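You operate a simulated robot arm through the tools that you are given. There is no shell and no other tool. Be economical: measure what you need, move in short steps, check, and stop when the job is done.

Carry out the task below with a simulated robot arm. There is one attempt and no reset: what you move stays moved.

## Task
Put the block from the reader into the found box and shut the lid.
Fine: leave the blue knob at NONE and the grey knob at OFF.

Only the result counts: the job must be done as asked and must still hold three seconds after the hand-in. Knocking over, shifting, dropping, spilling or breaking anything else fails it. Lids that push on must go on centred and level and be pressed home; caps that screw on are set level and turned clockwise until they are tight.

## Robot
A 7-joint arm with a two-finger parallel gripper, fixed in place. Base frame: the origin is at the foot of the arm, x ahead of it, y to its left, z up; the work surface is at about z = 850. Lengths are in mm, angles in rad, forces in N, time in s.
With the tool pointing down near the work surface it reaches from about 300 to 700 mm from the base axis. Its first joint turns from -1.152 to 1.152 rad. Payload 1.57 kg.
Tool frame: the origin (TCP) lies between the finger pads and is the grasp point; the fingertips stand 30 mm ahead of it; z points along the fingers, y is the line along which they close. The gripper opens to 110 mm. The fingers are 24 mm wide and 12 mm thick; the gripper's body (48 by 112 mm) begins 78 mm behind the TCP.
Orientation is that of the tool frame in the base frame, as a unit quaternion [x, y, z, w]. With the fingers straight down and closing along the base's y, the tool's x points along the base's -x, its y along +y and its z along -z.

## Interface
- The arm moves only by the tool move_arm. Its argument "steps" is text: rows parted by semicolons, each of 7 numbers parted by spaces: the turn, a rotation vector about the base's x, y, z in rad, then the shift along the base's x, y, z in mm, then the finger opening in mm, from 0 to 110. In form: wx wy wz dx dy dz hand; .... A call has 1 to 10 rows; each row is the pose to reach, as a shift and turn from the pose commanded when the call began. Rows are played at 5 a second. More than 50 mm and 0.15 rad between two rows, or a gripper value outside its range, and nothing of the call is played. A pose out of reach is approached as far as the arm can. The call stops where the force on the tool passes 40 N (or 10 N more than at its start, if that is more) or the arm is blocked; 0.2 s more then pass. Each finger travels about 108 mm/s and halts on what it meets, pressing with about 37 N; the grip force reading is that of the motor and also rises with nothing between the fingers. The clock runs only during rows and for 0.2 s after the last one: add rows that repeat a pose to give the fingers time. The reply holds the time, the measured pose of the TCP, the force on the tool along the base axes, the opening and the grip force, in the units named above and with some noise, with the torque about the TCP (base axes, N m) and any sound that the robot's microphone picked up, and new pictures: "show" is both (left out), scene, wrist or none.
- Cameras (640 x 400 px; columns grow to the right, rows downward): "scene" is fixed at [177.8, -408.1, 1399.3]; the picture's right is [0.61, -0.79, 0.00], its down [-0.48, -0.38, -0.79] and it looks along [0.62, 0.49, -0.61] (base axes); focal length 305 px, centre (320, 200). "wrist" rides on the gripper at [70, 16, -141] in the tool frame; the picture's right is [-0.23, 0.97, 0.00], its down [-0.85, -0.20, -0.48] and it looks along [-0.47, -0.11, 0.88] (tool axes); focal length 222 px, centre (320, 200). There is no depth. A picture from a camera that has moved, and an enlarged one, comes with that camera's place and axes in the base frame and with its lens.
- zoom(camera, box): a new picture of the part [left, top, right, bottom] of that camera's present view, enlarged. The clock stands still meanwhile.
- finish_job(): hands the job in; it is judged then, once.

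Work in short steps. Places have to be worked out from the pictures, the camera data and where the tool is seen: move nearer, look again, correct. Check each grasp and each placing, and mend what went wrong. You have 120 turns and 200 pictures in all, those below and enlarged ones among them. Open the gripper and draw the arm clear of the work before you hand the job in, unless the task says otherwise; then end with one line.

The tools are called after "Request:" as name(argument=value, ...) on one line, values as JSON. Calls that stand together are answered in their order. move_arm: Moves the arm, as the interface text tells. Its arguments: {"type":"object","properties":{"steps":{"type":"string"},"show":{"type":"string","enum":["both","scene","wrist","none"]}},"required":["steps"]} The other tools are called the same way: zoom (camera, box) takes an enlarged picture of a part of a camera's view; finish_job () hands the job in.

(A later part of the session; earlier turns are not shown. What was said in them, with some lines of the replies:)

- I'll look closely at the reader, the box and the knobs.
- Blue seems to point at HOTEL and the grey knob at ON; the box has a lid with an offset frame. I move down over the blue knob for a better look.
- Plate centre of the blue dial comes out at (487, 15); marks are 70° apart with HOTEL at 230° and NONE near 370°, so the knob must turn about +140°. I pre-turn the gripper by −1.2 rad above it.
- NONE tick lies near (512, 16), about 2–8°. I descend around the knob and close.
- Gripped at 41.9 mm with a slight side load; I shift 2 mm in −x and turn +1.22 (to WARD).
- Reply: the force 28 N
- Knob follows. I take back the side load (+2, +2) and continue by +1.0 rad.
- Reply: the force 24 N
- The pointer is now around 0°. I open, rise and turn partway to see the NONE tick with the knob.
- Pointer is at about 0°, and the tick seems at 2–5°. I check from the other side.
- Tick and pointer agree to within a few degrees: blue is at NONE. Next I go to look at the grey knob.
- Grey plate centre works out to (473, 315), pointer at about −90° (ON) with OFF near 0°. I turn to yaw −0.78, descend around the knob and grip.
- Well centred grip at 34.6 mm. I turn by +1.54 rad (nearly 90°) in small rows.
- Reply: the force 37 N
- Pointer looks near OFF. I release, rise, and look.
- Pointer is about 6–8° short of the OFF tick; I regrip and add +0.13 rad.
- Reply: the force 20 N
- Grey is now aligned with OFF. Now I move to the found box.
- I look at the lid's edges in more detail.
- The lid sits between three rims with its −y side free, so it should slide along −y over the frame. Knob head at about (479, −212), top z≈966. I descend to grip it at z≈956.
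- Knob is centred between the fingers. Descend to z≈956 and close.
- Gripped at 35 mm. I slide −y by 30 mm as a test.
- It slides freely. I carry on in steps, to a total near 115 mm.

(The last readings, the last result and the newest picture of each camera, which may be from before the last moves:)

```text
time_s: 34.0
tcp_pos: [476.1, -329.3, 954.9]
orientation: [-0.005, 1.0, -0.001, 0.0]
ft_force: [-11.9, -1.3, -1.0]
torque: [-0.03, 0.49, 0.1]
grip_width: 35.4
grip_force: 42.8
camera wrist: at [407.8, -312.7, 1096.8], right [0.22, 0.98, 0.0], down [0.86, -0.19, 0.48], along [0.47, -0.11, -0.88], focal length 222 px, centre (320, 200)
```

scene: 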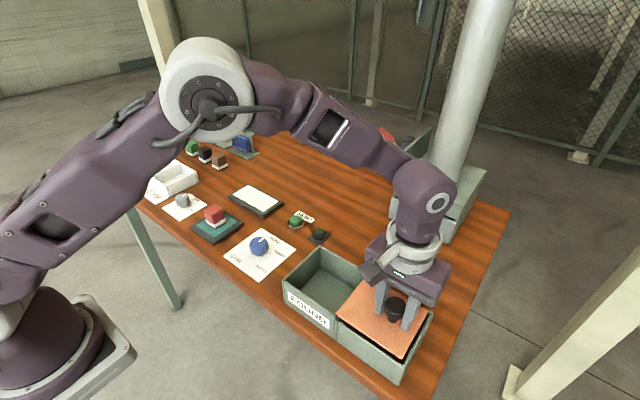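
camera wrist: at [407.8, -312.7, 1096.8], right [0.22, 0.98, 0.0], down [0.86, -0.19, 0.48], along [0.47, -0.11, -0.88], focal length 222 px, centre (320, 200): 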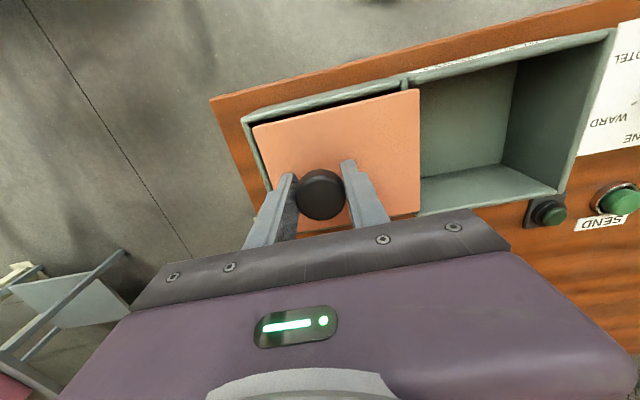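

The box is open. I release the lid and rise.

Request:
move_arm(steps="0 0 0 0 0 0 70;0 0 0 0 0 0 70;0 0 0 0 0 30 70;0 0 0 0 0 70 70;0 0 0 0 20 115 70;0 0 0 0 65 135 70;0 0 0 0 110 135 70;0 0 0 0 110 135 70", show="both")

Request:
zoom(camera="wrist", box=[130, 60, 460, 240])

```text
time_s: 35.8
tcp_pos: [476.7, -217.4, 1089.5]
orientation: [-0.004, 1.0, 0.0, -0.001]
ft_force: [0.5, -0.3, 0.1]
torque: [0.01, 0.04, -0.01]
grip_width: 70.1
grip_force: 0.1
camera wrist: at [407.5, -201.8, 1230.6], right [0.22, 0.98, 0.0], down [0.86, -0.19, 0.48], along [0.47, -0.1, -0.88], focal length 222 px, centre (320, 200)
```

scene: 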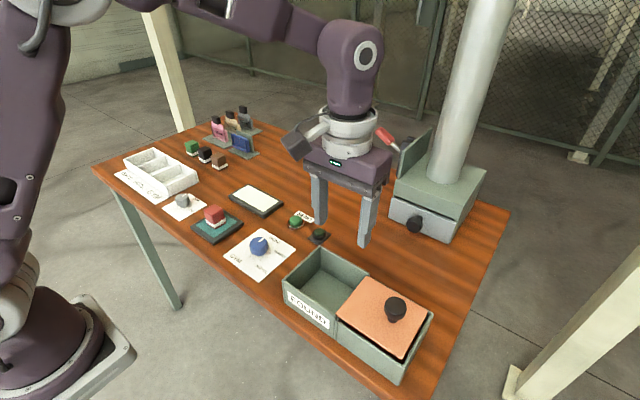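
wrist: 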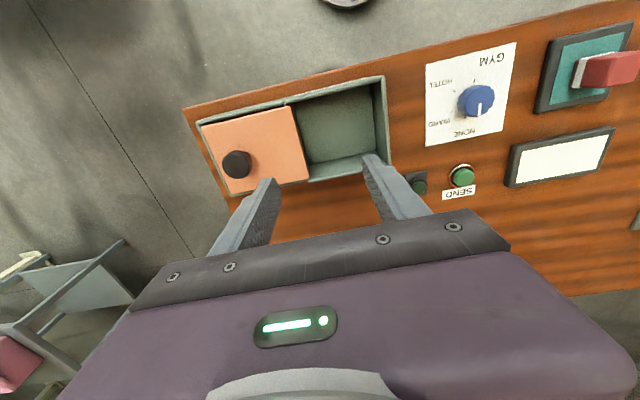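

```text
1.94 times, centred on (295, 150) of wrist
camera zoom: at [407.5, -201.8, 1230.6], right [0.22, 0.98, 0.0], down [0.86, -0.19, 0.48], along [0.47, -0.1, -0.88], focal length 431 px, centre (368, 297)
```

zoom: 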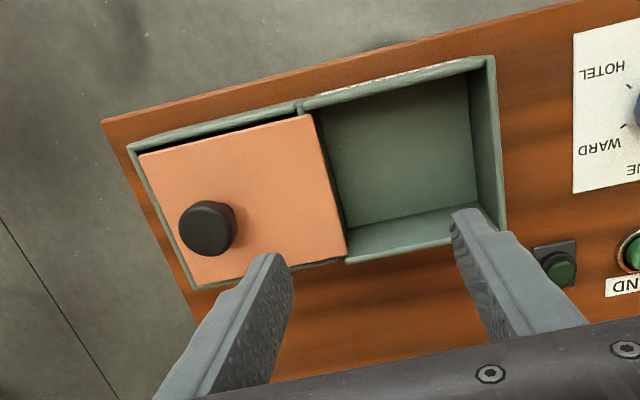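

Lid rests stably on the frame. Now to the block on the reader.

Request:
move_arm(steps="0 0 0 0 48 0 80;0 0 0 0 96 0 80;0 0 0 0 144 0 80;0 0 0 1 192 0 80;0 0 0 2 240 0 80;0 0 0 3 288 0 80;0 0 0 3 336 -20 80;0 0 0 3 372 -50 80;0 0 0 3 392 -89 80;0 0 0 3 392 -89 80", show="wrist")

Request:
zoom(camera="wrist", box=[240, 60, 420, 220])

Request:
zoom(camera="scene", box=[180, 190, 255, 250])

```text
refused: row 7 steps farther than a row can; nothing moved
```

```text
2.50 times, centred on (330, 140) of wrist
camera zoom: at [407.5, -201.8, 1230.6], right [0.22, 0.98, 0.0], down [0.86, -0.19, 0.48], along [0.47, -0.1, -0.88], focal length 555 px, centre (295, 350)
```

zoom: 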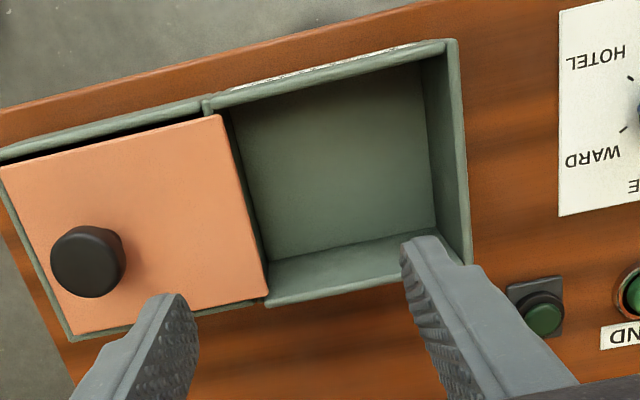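

```text
6.67 times, centred on (218, 220) of scene
camera zoom: at [177.9, -408.1, 1399.3], right [0.61, -0.79, 0.0], down [-0.48, -0.38, -0.79], along [0.62, 0.49, -0.61], focal length 2031 px, centre (1003, 67)
```

zoom: 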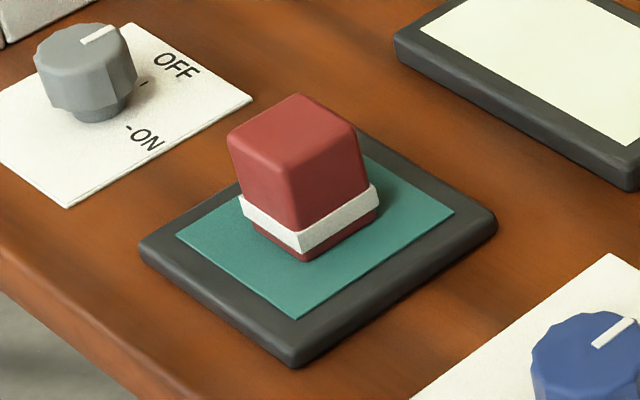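

One row was too long; I redo the move with smaller rows.

Request:
move_arm(steps="0 0 0 0 45 0 80;0 0 0 0 90 0 80;0 0 0 0 135 0 80;0 0 0 1 180 0 80;0 0 0 2 225 0 80;0 0 0 3 270 0 80;0 0 0 3 312 -20 80;0 0 0 3 350 -45 80;0 0 0 3 380 -80 80;0 0 0 3 392 -95 80", show="wrist")

Request:
zoom(camera="wrist", box=[240, 60, 420, 220])

```text
time_s: 38.0
tcp_pos: [480.3, 175.6, 995.4]
orientation: [-0.005, 1.0, 0.0, -0.001]
ft_force: [0.3, 0.5, 0.6]
torque: [-0.05, -0.04, -0.03]
grip_width: 79.7
grip_force: 0.0
camera wrist: at [410.9, 190.3, 1136.7], right [0.22, 0.98, 0.0], down [0.86, -0.19, 0.48], along [0.47, -0.1, -0.88], focal length 222 px, centre (320, 200)
```

wrist: 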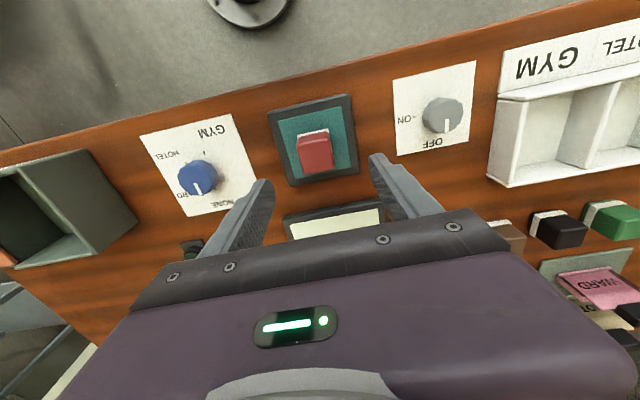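

```text
2.50 times, centred on (330, 140) of wrist
camera zoom: at [410.9, 190.3, 1136.7], right [0.22, 0.98, 0.0], down [0.86, -0.19, 0.48], along [0.47, -0.1, -0.88], focal length 555 px, centre (295, 350)
```

zoom: 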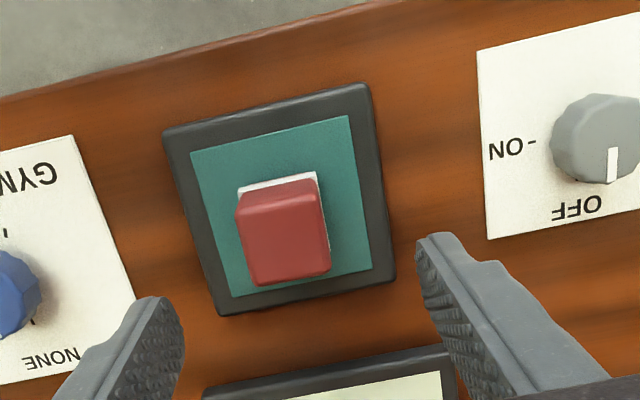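

Block centre is about (481, 173), top z≈905, ~34 mm wide, with a wider white band near the foot. I grip above the band with TCP at z≈909.

Request:
move_arm(steps="0 0 0 1 -3 -40 70;0 0 0 1 -3 -75 70;0 0 0 1 -3 -86 70;0 0 0 1 -3 -86 70", show="wrist")

Request:
zoom(camera="scene", box=[180, 180, 255, 240])

```text
time_s: 39.0
tcp_pos: [481.3, 170.3, 910.2]
orientation: [-0.005, 1.0, 0.0, 0.0]
ft_force: [0.5, 0.0, -0.8]
torque: [0.04, 0.0, -0.03]
grip_width: 70.0
grip_force: 0.0
camera wrist: at [412.3, 186.4, 1050.8], right [0.22, 0.98, 0.0], down [0.86, -0.19, 0.48], along [0.47, -0.1, -0.88], focal length 222 px, centre (320, 200)
```

wrist: 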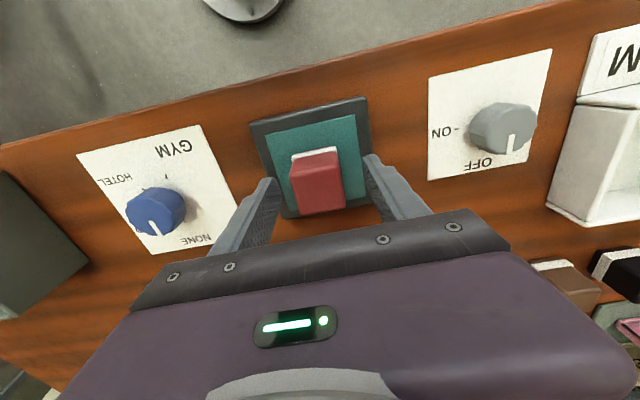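

```text
6.67 times, centred on (218, 210) of scene
camera zoom: at [177.8, -408.1, 1399.3], right [0.61, -0.79, 0.0], down [-0.48, -0.38, -0.79], along [0.62, 0.49, -0.61], focal length 2031 px, centre (1003, 133)
```

zoom: 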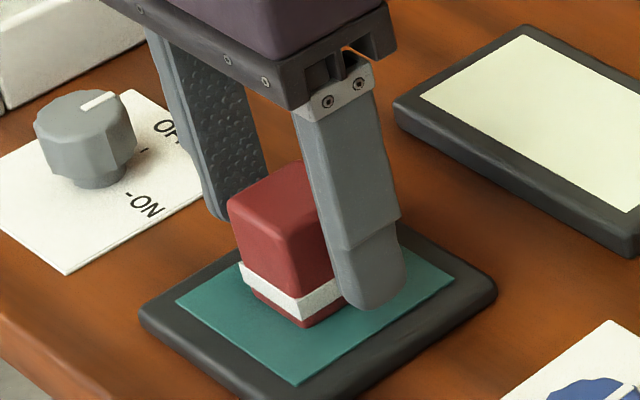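

Block sits centred between the fingers, tips above the band. Closing.

Request:
move_arm(steps="0 0 0 -2 0 0 50;0 0 0 -2 0 0 20;0 0 0 -2 0 0 20;0 0 0 -2 0 0 20", show="wrist")

Request:
zoom(camera="scene", box=[180, 180, 255, 240])

```text
time_s: 40.0
tcp_pos: [480.8, 170.5, 909.0]
orientation: [-0.005, 1.0, 0.0, 0.0]
ft_force: [0.4, -0.3, 1.1]
torque: [-0.01, -0.02, 0.02]
grip_width: 35.0
grip_force: 36.7
camera wrist: at [410.3, 186.4, 1050.9], right [0.22, 0.98, 0.0], down [0.86, -0.19, 0.48], along [0.47, -0.1, -0.88], focal length 222 px, centre (320, 200)
```

wrist: 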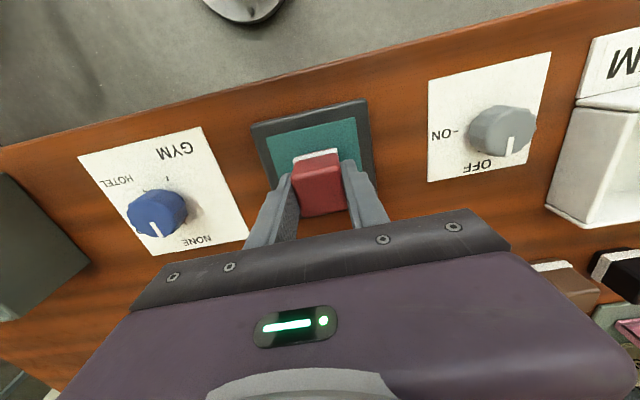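

```text
6.67 times, centred on (218, 210) of scene
camera zoom: at [177.8, -408.1, 1399.3], right [0.61, -0.79, 0.0], down [-0.48, -0.38, -0.79], along [0.62, 0.49, -0.61], focal length 2031 px, centre (1003, 133)
```

zoom: 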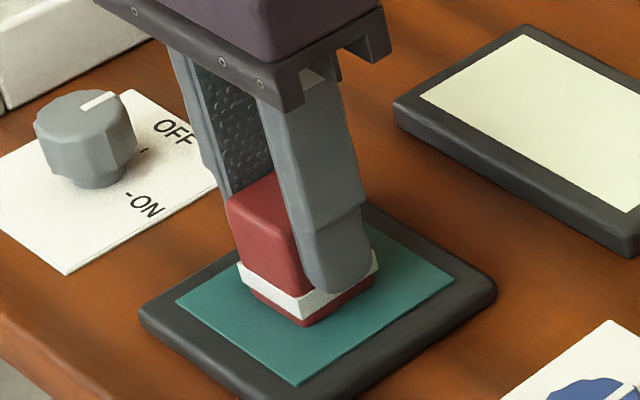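

Good grip at 35 mm. Lift and check.

Request:
move_arm(steps="0 0 0 0 0 20 20;0 0 0 0 0 60 20;0 0 0 0 0 100 20;0 0 0 0 0 140 20;0 0 0 0 -40 140 20;0 0 0 0 -85 140 20;0 0 0 0 -130 140 20;0 0 0 0 -175 140 20;0 0 0 0 -220 140 20;0 0 0 0 -265 140 20", show="both")

```text
time_s: 42.2
tcp_pos: [479.9, -95.1, 1048.8]
orientation: [-0.005, 1.0, 0.0, 0.0]
ft_force: [0.3, 0.3, -0.1]
torque: [0.02, -0.02, 0.02]
grip_width: 34.8
grip_force: 37.0
camera wrist: at [410.7, -78.9, 1190.4], right [0.22, 0.98, 0.0], down [0.86, -0.19, 0.48], along [0.47, -0.1, -0.88], focal length 222 px, centre (320, 200)
```

scene: 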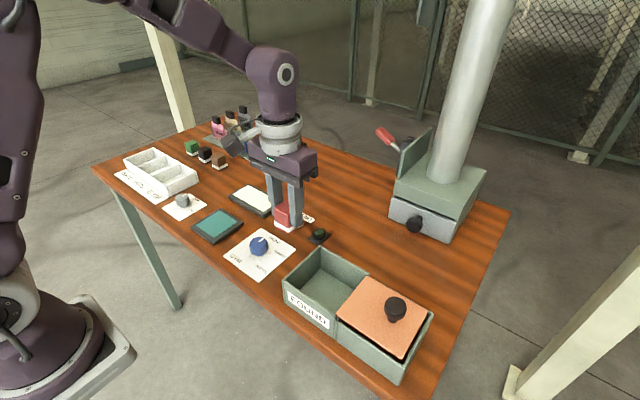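
wrist: 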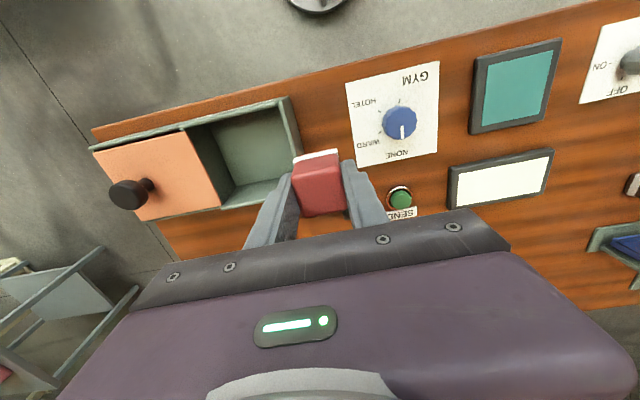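

Block is held. I move over the box centre (480, −188).

Request:
move_arm(steps="0 0 0 0 -45 0 20;0 0 0 0 -85 0 20;0 0 0 0 -93 0 20;0 0 0 0 -93 -35 20;0 0 0 0 -93 -35 20", show="both")

Request:
zoom(camera="scene", box=[270, 210, 390, 330])

```text
time_s: 43.4
tcp_pos: [479.6, -186.5, 1014.0]
orientation: [-0.006, 1.0, 0.0, 0.0]
ft_force: [0.4, -0.1, -0.2]
torque: [0.0, 0.01, 0.0]
grip_width: 34.7
grip_force: 36.6
camera wrist: at [411.0, -171.2, 1154.3], right [0.22, 0.98, 0.0], down [0.86, -0.19, 0.48], along [0.47, -0.1, -0.88], focal length 222 px, centre (320, 200)
```

scene: 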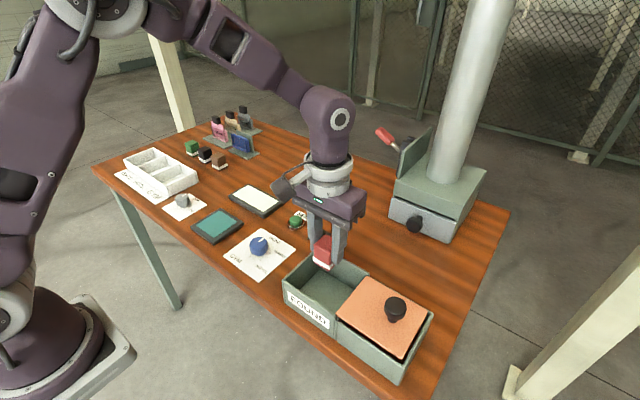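
wrist: 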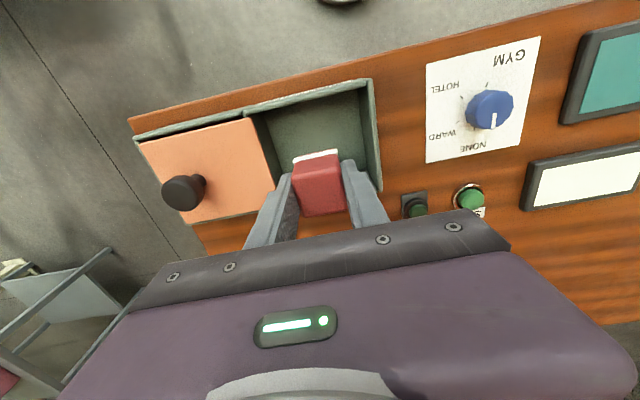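

```text
3.33 times, centred on (330, 270) of scene
camera zoom: at [177.8, -408.1, 1399.3], right [0.61, -0.79, 0.0], down [-0.48, -0.38, -0.79], along [0.62, 0.49, -0.61], focal length 1015 px, centre (287, -33)
```

zoom: 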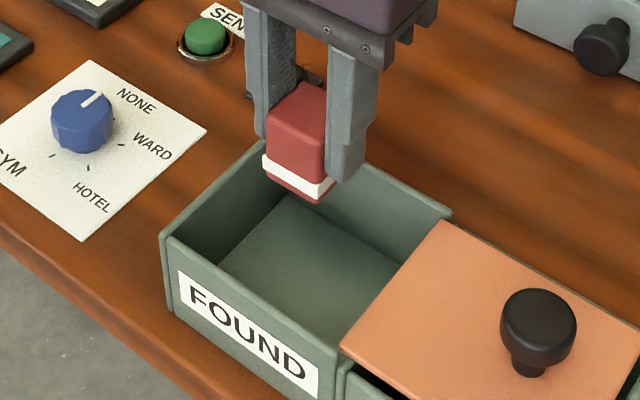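

Clear of walls. I lower in steps to just above the floor.

Request:
move_arm(steps="0 0 0 0 0 -30 20;0 0 0 0 0 -60 20;0 0 0 0 0 -90 20;0 0 0 0 0 -104 20;0 0 0 0 0 -107 20;0 0 0 0 0 -107 20", show="both")

```text
time_s: 44.8
tcp_pos: [479.0, -187.6, 906.6]
orientation: [-0.004, 1.0, 0.0, 0.0]
ft_force: [0.6, 0.3, 0.4]
torque: [0.04, 0.01, -0.02]
grip_width: 34.8
grip_force: 36.7
camera wrist: at [410.5, -171.6, 1048.6], right [0.22, 0.98, 0.0], down [0.86, -0.19, 0.48], along [0.47, -0.1, -0.88], focal length 222 px, centre (320, 200)
```

scene: 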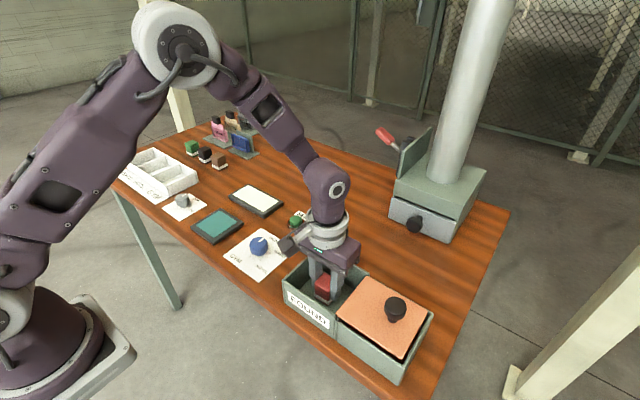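
wrist: 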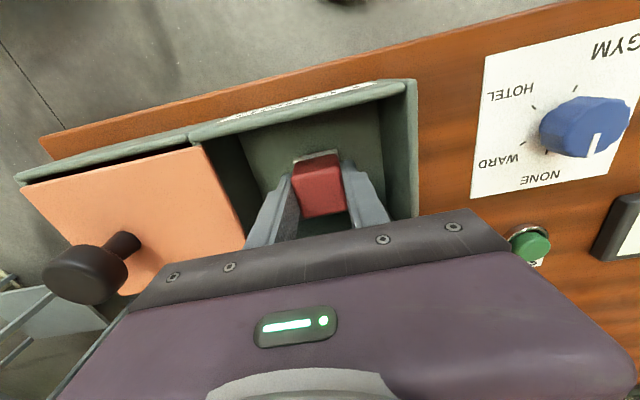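

No contact yet; I go down in 1–1.5 mm steps until contact shows.

Request:
move_arm(steps="0 0 0 0 0 -1.5 20;0 0 0 0 0 -3 20;0 0 0 0 0 -4 20;0 0 0 0 0 -4 20", show="none")

```text
time_s: 45.8
tcp_pos: [480.3, -186.3, 903.7]
orientation: [-0.004, 1.0, 0.001, 0.0]
ft_force: [0.2, 0.7, -0.4]
torque: [-0.02, -0.01, 0.06]
grip_width: 34.7
grip_force: 36.7
```

Request:
move_arm(steps="0 0 0 0 0 -1 20;0 0 0 0 0 -2 20;0 0 0 0 0 -3 20;0 0 0 0 0 -3 20", show="none")

```text
time_s: 46.9
tcp_pos: [480.4, -187.5, 901.5]
orientation: [-0.005, 1.0, 0.001, 0.0]
ft_force: [-3.3, 2.2, 11.4]
torque: [0.1, 0.13, 0.0]
grip_width: 34.6
grip_force: 36.9
stopped in row 4: the force on the tool passed its limit at 41 N (the readings are from after the stop); the commanded pose is now the measured one
```

The block has touched the floor. Open slightly wider than the block and rise straight up.

Request:
move_arm(steps="0 0 0 0 0 0 40;0 0 0 0 0 0 60;0 0 0 0 0 0 60;0 0 0 0 0 30 60;0 0 0 0 0 70 60;0 0 0 0 0 110 60;0 0 0 0 0 150 60;0 0 0 0 0 150 60", show="both")

Request:
zoom(camera="scene", box=[270, 230, 450, 390])

```text
time_s: 48.7
tcp_pos: [481.9, -187.3, 1051.7]
orientation: [-0.005, 1.0, 0.0, 0.0]
ft_force: [0.9, -1.3, -0.6]
torque: [0.02, 0.0, -0.01]
grip_width: 59.9
grip_force: 0.1
camera wrist: at [411.3, -171.9, 1192.9], right [0.22, 0.98, 0.0], down [0.86, -0.19, 0.48], along [0.47, -0.1, -0.88], focal length 222 px, centre (320, 200)
```

scene: 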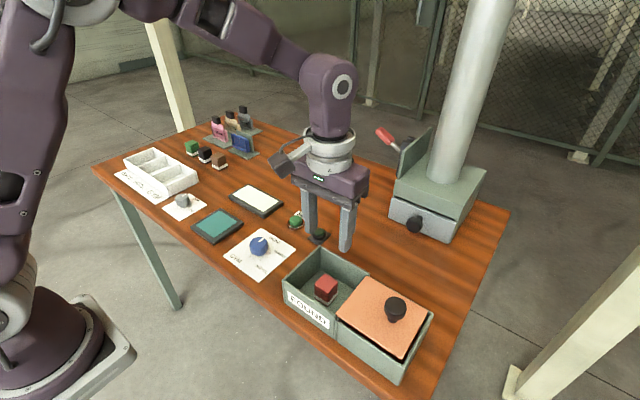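
wrist: 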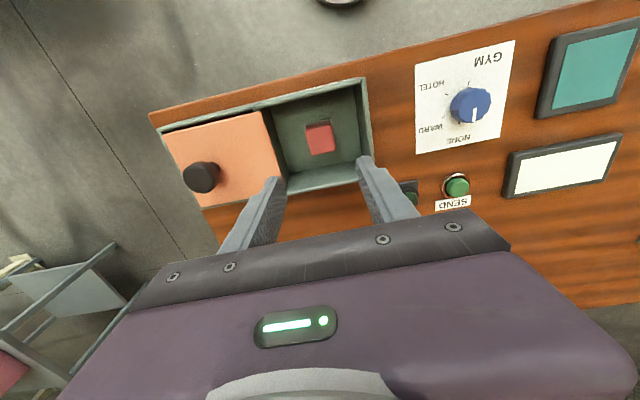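

```text
2.50 times, centred on (360, 310) of scene
camera zoom: at [177.8, -408.1, 1399.3], right [0.61, -0.79, 0.0], down [-0.48, -0.38, -0.79], along [0.62, 0.49, -0.61], focal length 762 px, centre (220, -75)
```

zoom: 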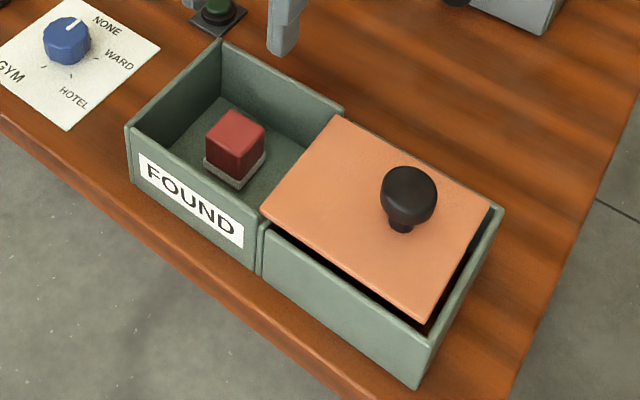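

Block stands upright in the box. Back to the lid knob at (476.5, −329).

Request:
move_arm(steps="0 0 0 -2 -45 0 70;0 0 0 -4 -90 0 70;0 0 0 -5 -135 0 70;0 0 0 -5 -142 0 70;0 0 0 -5 -142 -45 70;0 0 0 -5 -142 -80 70;0 0 0 -5 -142 -96 70;0 0 0 -5 -142 -96 70;0 0 0 -5 -142 -96 25;0 0 0 -5 -142 -96 25", show="wrist")

```text
time_s: 50.9
tcp_pos: [475.3, -329.8, 957.1]
orientation: [-0.006, 1.0, 0.0, 0.001]
ft_force: [0.1, 0.2, -5.6]
torque: [-0.08, -0.2, 0.09]
grip_width: 35.5
grip_force: 41.7
camera wrist: at [405.2, -313.8, 1096.8], right [0.22, 0.98, 0.0], down [0.86, -0.19, 0.48], along [0.47, -0.1, -0.88], focal length 222 px, centre (320, 200)
```

wrist: 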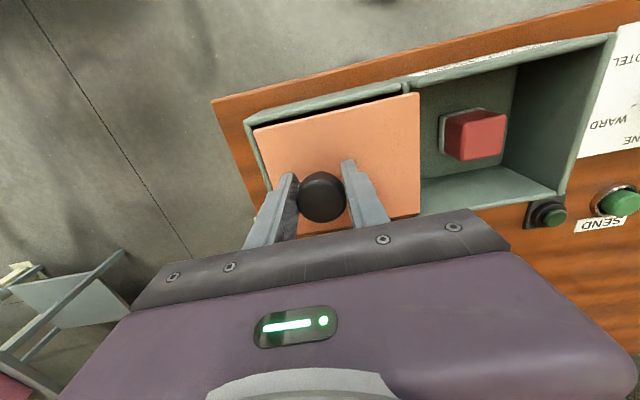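

Gripped. Slide +y 105 mm.

Request:
move_arm(steps="0 0 0 0 12 0 25;0 0 0 0 24 0 25;0 0 0 0 36 0 25;0 0 0 0.5 48 0 25;0 0 0 0.5 60 0 25;0 0 0 1 72 0 25;0 0 0 1 84 0 25;0 0 0 1 96 0 25;0 0 0 1 105 0 25;0 0 0 1 105 0 25", show="both")

```text
time_s: 53.1
tcp_pos: [474.0, -223.4, 955.7]
orientation: [-0.005, 1.0, -0.001, 0.0]
ft_force: [-22.3, -0.9, 5.0]
torque: [-0.07, 0.41, 0.07]
grip_width: 35.6
grip_force: 41.8
camera wrist: at [405.6, -208.5, 1097.0], right [0.22, 0.98, 0.0], down [0.86, -0.19, 0.48], along [0.47, -0.1, -0.88], focal length 222 px, centre (320, 200)
```

scene: 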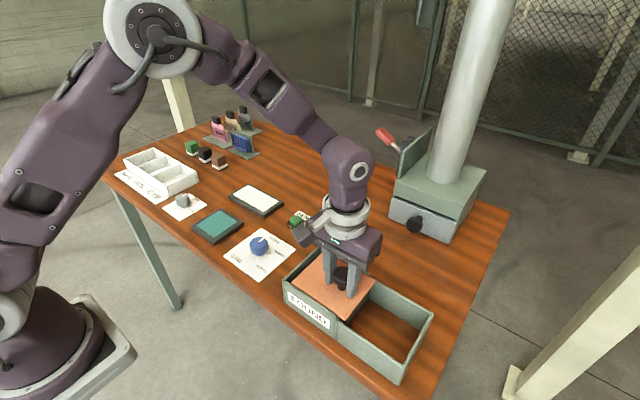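
wrist: 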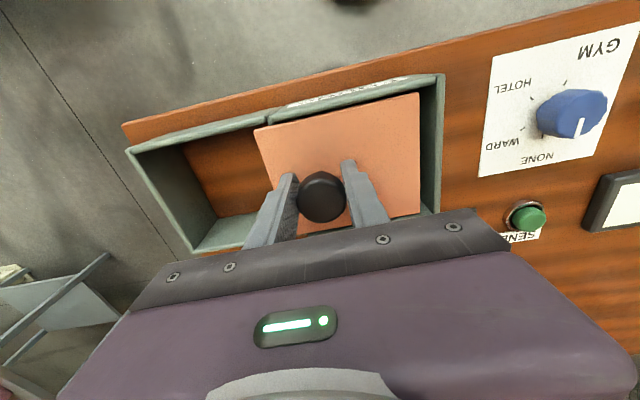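

9 mm remain. I relieve the x load by −3 mm and push on slowly to the stop.

Request:
move_arm(steps="0 0 0 -3 0 0 25;0 0 0 -3 3 0 25;0 0 0 -3 6 0 25;0 0 0 -3 9 0 25;0 0 0 -3 11 0 25;0 0 0 -3 12 0 25;0 0 0 -3 12 0 25", show="wrist")

Request:
zoom(camera="wrist", box=[220, 60, 480, 240])

```text
time_s: 54.7
tcp_pos: [475.0, -215.2, 955.9]
orientation: [-0.004, 1.0, -0.003, 0.004]
ft_force: [21.9, -27.0, -13.3]
torque: [-0.26, 0.29, -0.09]
grip_width: 35.5
grip_force: 42.3
camera wrist: at [404.6, -198.5, 1096.5], right [0.22, 0.98, 0.0], down [0.85, -0.19, 0.48], along [0.47, -0.11, -0.87], focal length 222 px, centre (320, 200)
```

wrist: 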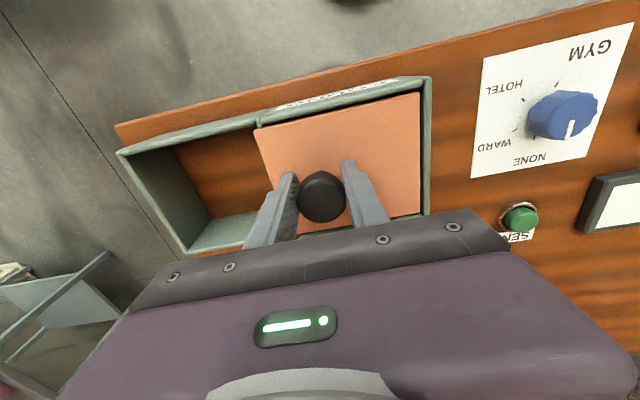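

```text
2.22 times, centred on (350, 150) of wrist
camera zoom: at [404.6, -198.5, 1096.5], right [0.22, 0.98, 0.0], down [0.85, -0.19, 0.48], along [0.47, -0.11, -0.87], focal length 494 px, centre (253, 311)
```

zoom: 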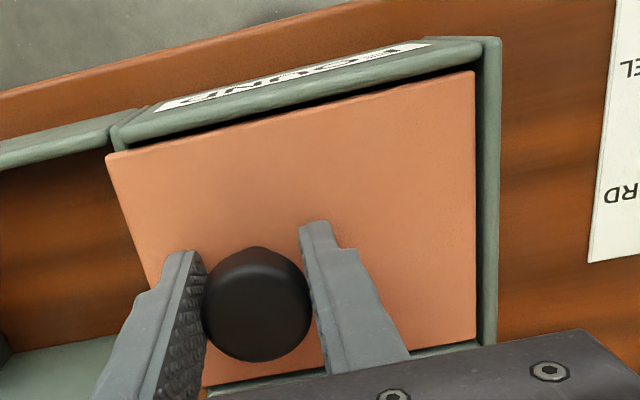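

Lid looks as at the start; fy −27 N suggests the stop. I balance x and push 3 mm further to confirm.

Request:
move_arm(steps="0 0 0 2 0 0 25;0 0 0 2 1 0 25;0 0 0 2 2 0 25;0 0 0 2 3 0 25;0 0 0 2 3 0 25", show="none")

```text
time_s: 55.6
tcp_pos: [475.0, -215.6, 955.5]
orientation: [-0.004, 1.0, -0.005, 0.003]
ft_force: [3.0, -10.7, -9.8]
torque: [-0.24, -0.12, 0.01]
grip_width: 35.5
grip_force: 41.9
stopped in row 4: the force on the tool passed its limit at 49 N (the readings are from after the stop); the commanded pose is now the measured one
```

It is at the hard stop (no more travel at 49 N). I release, rise and inspect.

Request:
move_arm(steps="0 0 0 0 0 0 70;0 0 0 0 0 0 70;0 0 0 0 0 0 70;0 0 0 0 0 30 70;0 0 0 0 0 70 70;0 0 0 0 0 110 70;0 0 0 0 0 150 70;0 0 0 -30 40 180 70;0 0 0 -30 40 180 70", show="both")

Request:
zoom(camera="scene", box=[270, 230, 450, 390])

Request:
zoom(camera="wrist", box=[150, 80, 410, 240])

Request:
zoom(camera="scene", box=[150, 170, 310, 280])

```text
refused: row 8 steps farther than a row can; nothing moved
```

```text
2.50 times, centred on (360, 310) of scene
camera zoom: at [178.1, -408.4, 1399.1], right [0.61, -0.79, 0.0], down [-0.48, -0.38, -0.79], along [0.62, 0.49, -0.61], focal length 762 px, centre (220, -75)
```

zoom: 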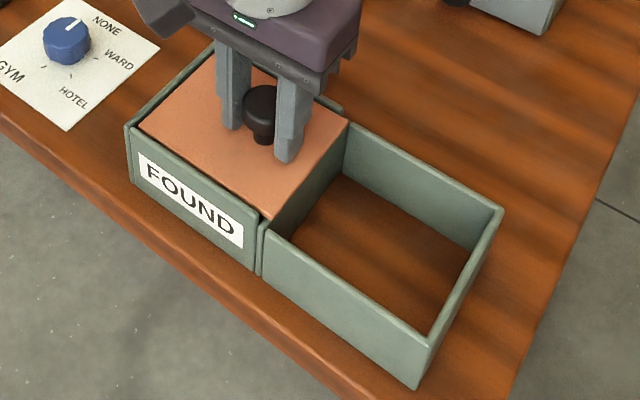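

```text
2.46 times, centred on (280, 160) of wrist
camera zoom: at [405.0, -197.9, 1096.7], right [0.22, 0.98, -0.01], down [0.85, -0.19, 0.48], along [0.47, -0.11, -0.88], focal length 547 px, centre (418, 298)
```

zoom: 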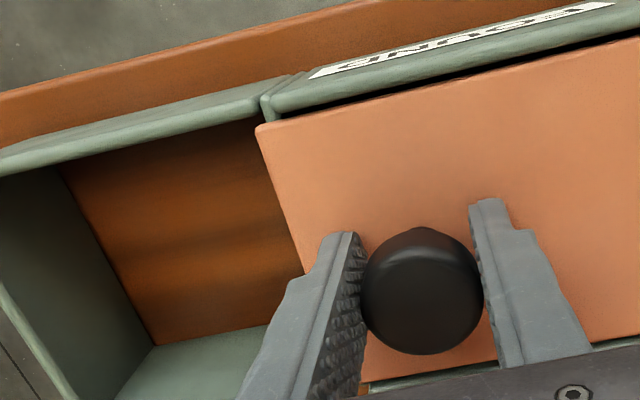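

```text
3.64 times, centred on (230, 225) of scene
camera zoom: at [178.1, -408.4, 1399.1], right [0.61, -0.79, 0.0], down [-0.48, -0.38, -0.79], along [0.62, 0.49, -0.61], focal length 1108 px, centre (647, 109)
```

zoom: 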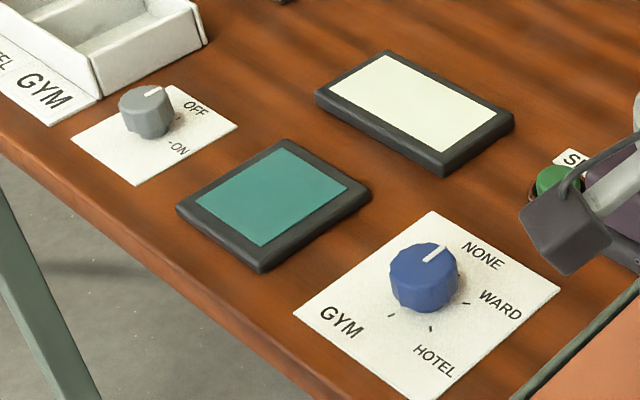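

The lid matches its starting place. Redo the release with shorter rows.

Request:
move_arm(steps="0 0 0 0 0 0 70;0 0 0 0 0 0 70;0 0 0 0 0 0 70;0 0 0 0 0 30 70;0 0 0 0 0 70 70;0 0 0 0 0 110 70;0 0 0 0 0 150 70;0 0 0 0 30 180 70;0 0 0 0 70 190 70;0 0 0 0 70 190 70", show="both")

Request:
zoom(camera="scene", box=[270, 230, 450, 390])

Request:
zoom(camera="wrist", box=[150, 60, 410, 220])

```text
time_s: 57.8
tcp_pos: [474.0, -143.2, 1146.9]
orientation: [-0.003, 1.0, -0.003, 0.002]
ft_force: [-1.0, 0.7, -0.1]
torque: [0.02, 0.0, 0.02]
grip_width: 70.0
grip_force: 0.0
camera wrist: at [405.2, -126.1, 1287.8], right [0.22, 0.98, -0.01], down [0.85, -0.19, 0.48], along [0.47, -0.11, -0.88], focal length 222 px, centre (320, 200)
```

scene: 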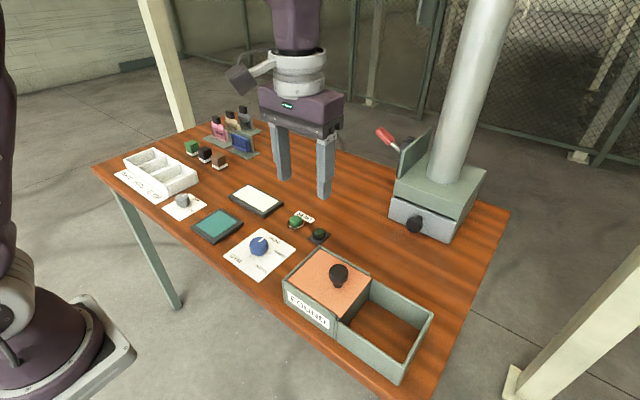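
wrist: 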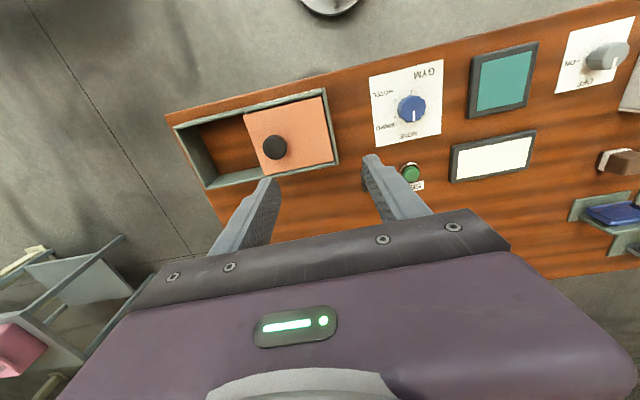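

```text
2.50 times, centred on (360, 310) of scene
camera zoom: at [177.8, -408.1, 1399.3], right [0.61, -0.79, 0.0], down [-0.48, -0.38, -0.79], along [0.62, 0.49, -0.61], focal length 762 px, centre (220, -75)
```

zoom: 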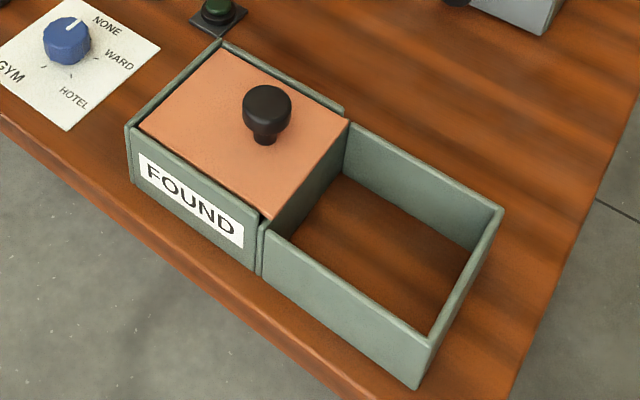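

```text
2.46 times, centred on (280, 140) of wrist
camera zoom: at [405.2, -126.1, 1287.8], right [0.22, 0.98, -0.01], down [0.85, -0.19, 0.48], along [0.47, -0.11, -0.88], focal length 547 px, centre (418, 348)
```

zoom: 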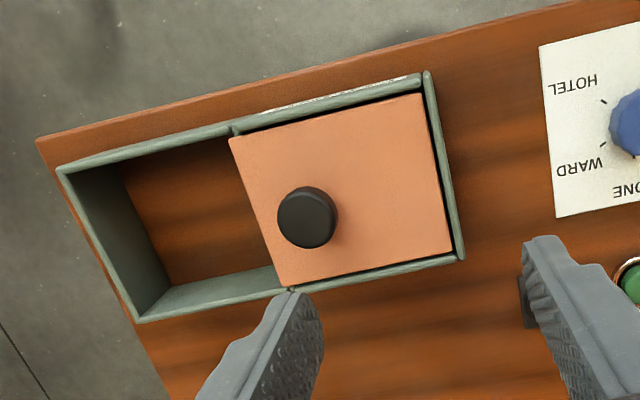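

The lid is shut exactly as at the start, the block is inside, blue stands at NONE and grey at OFF, and the arm is clear. Handing in.

Request:
finish_job()

```text
The job is handed in.
```

The block from the reader is standing in the FOUND box with the lid slid shut to its stop, the blue knob is at NONE and the grey knob at OFF, and the job is handed in.
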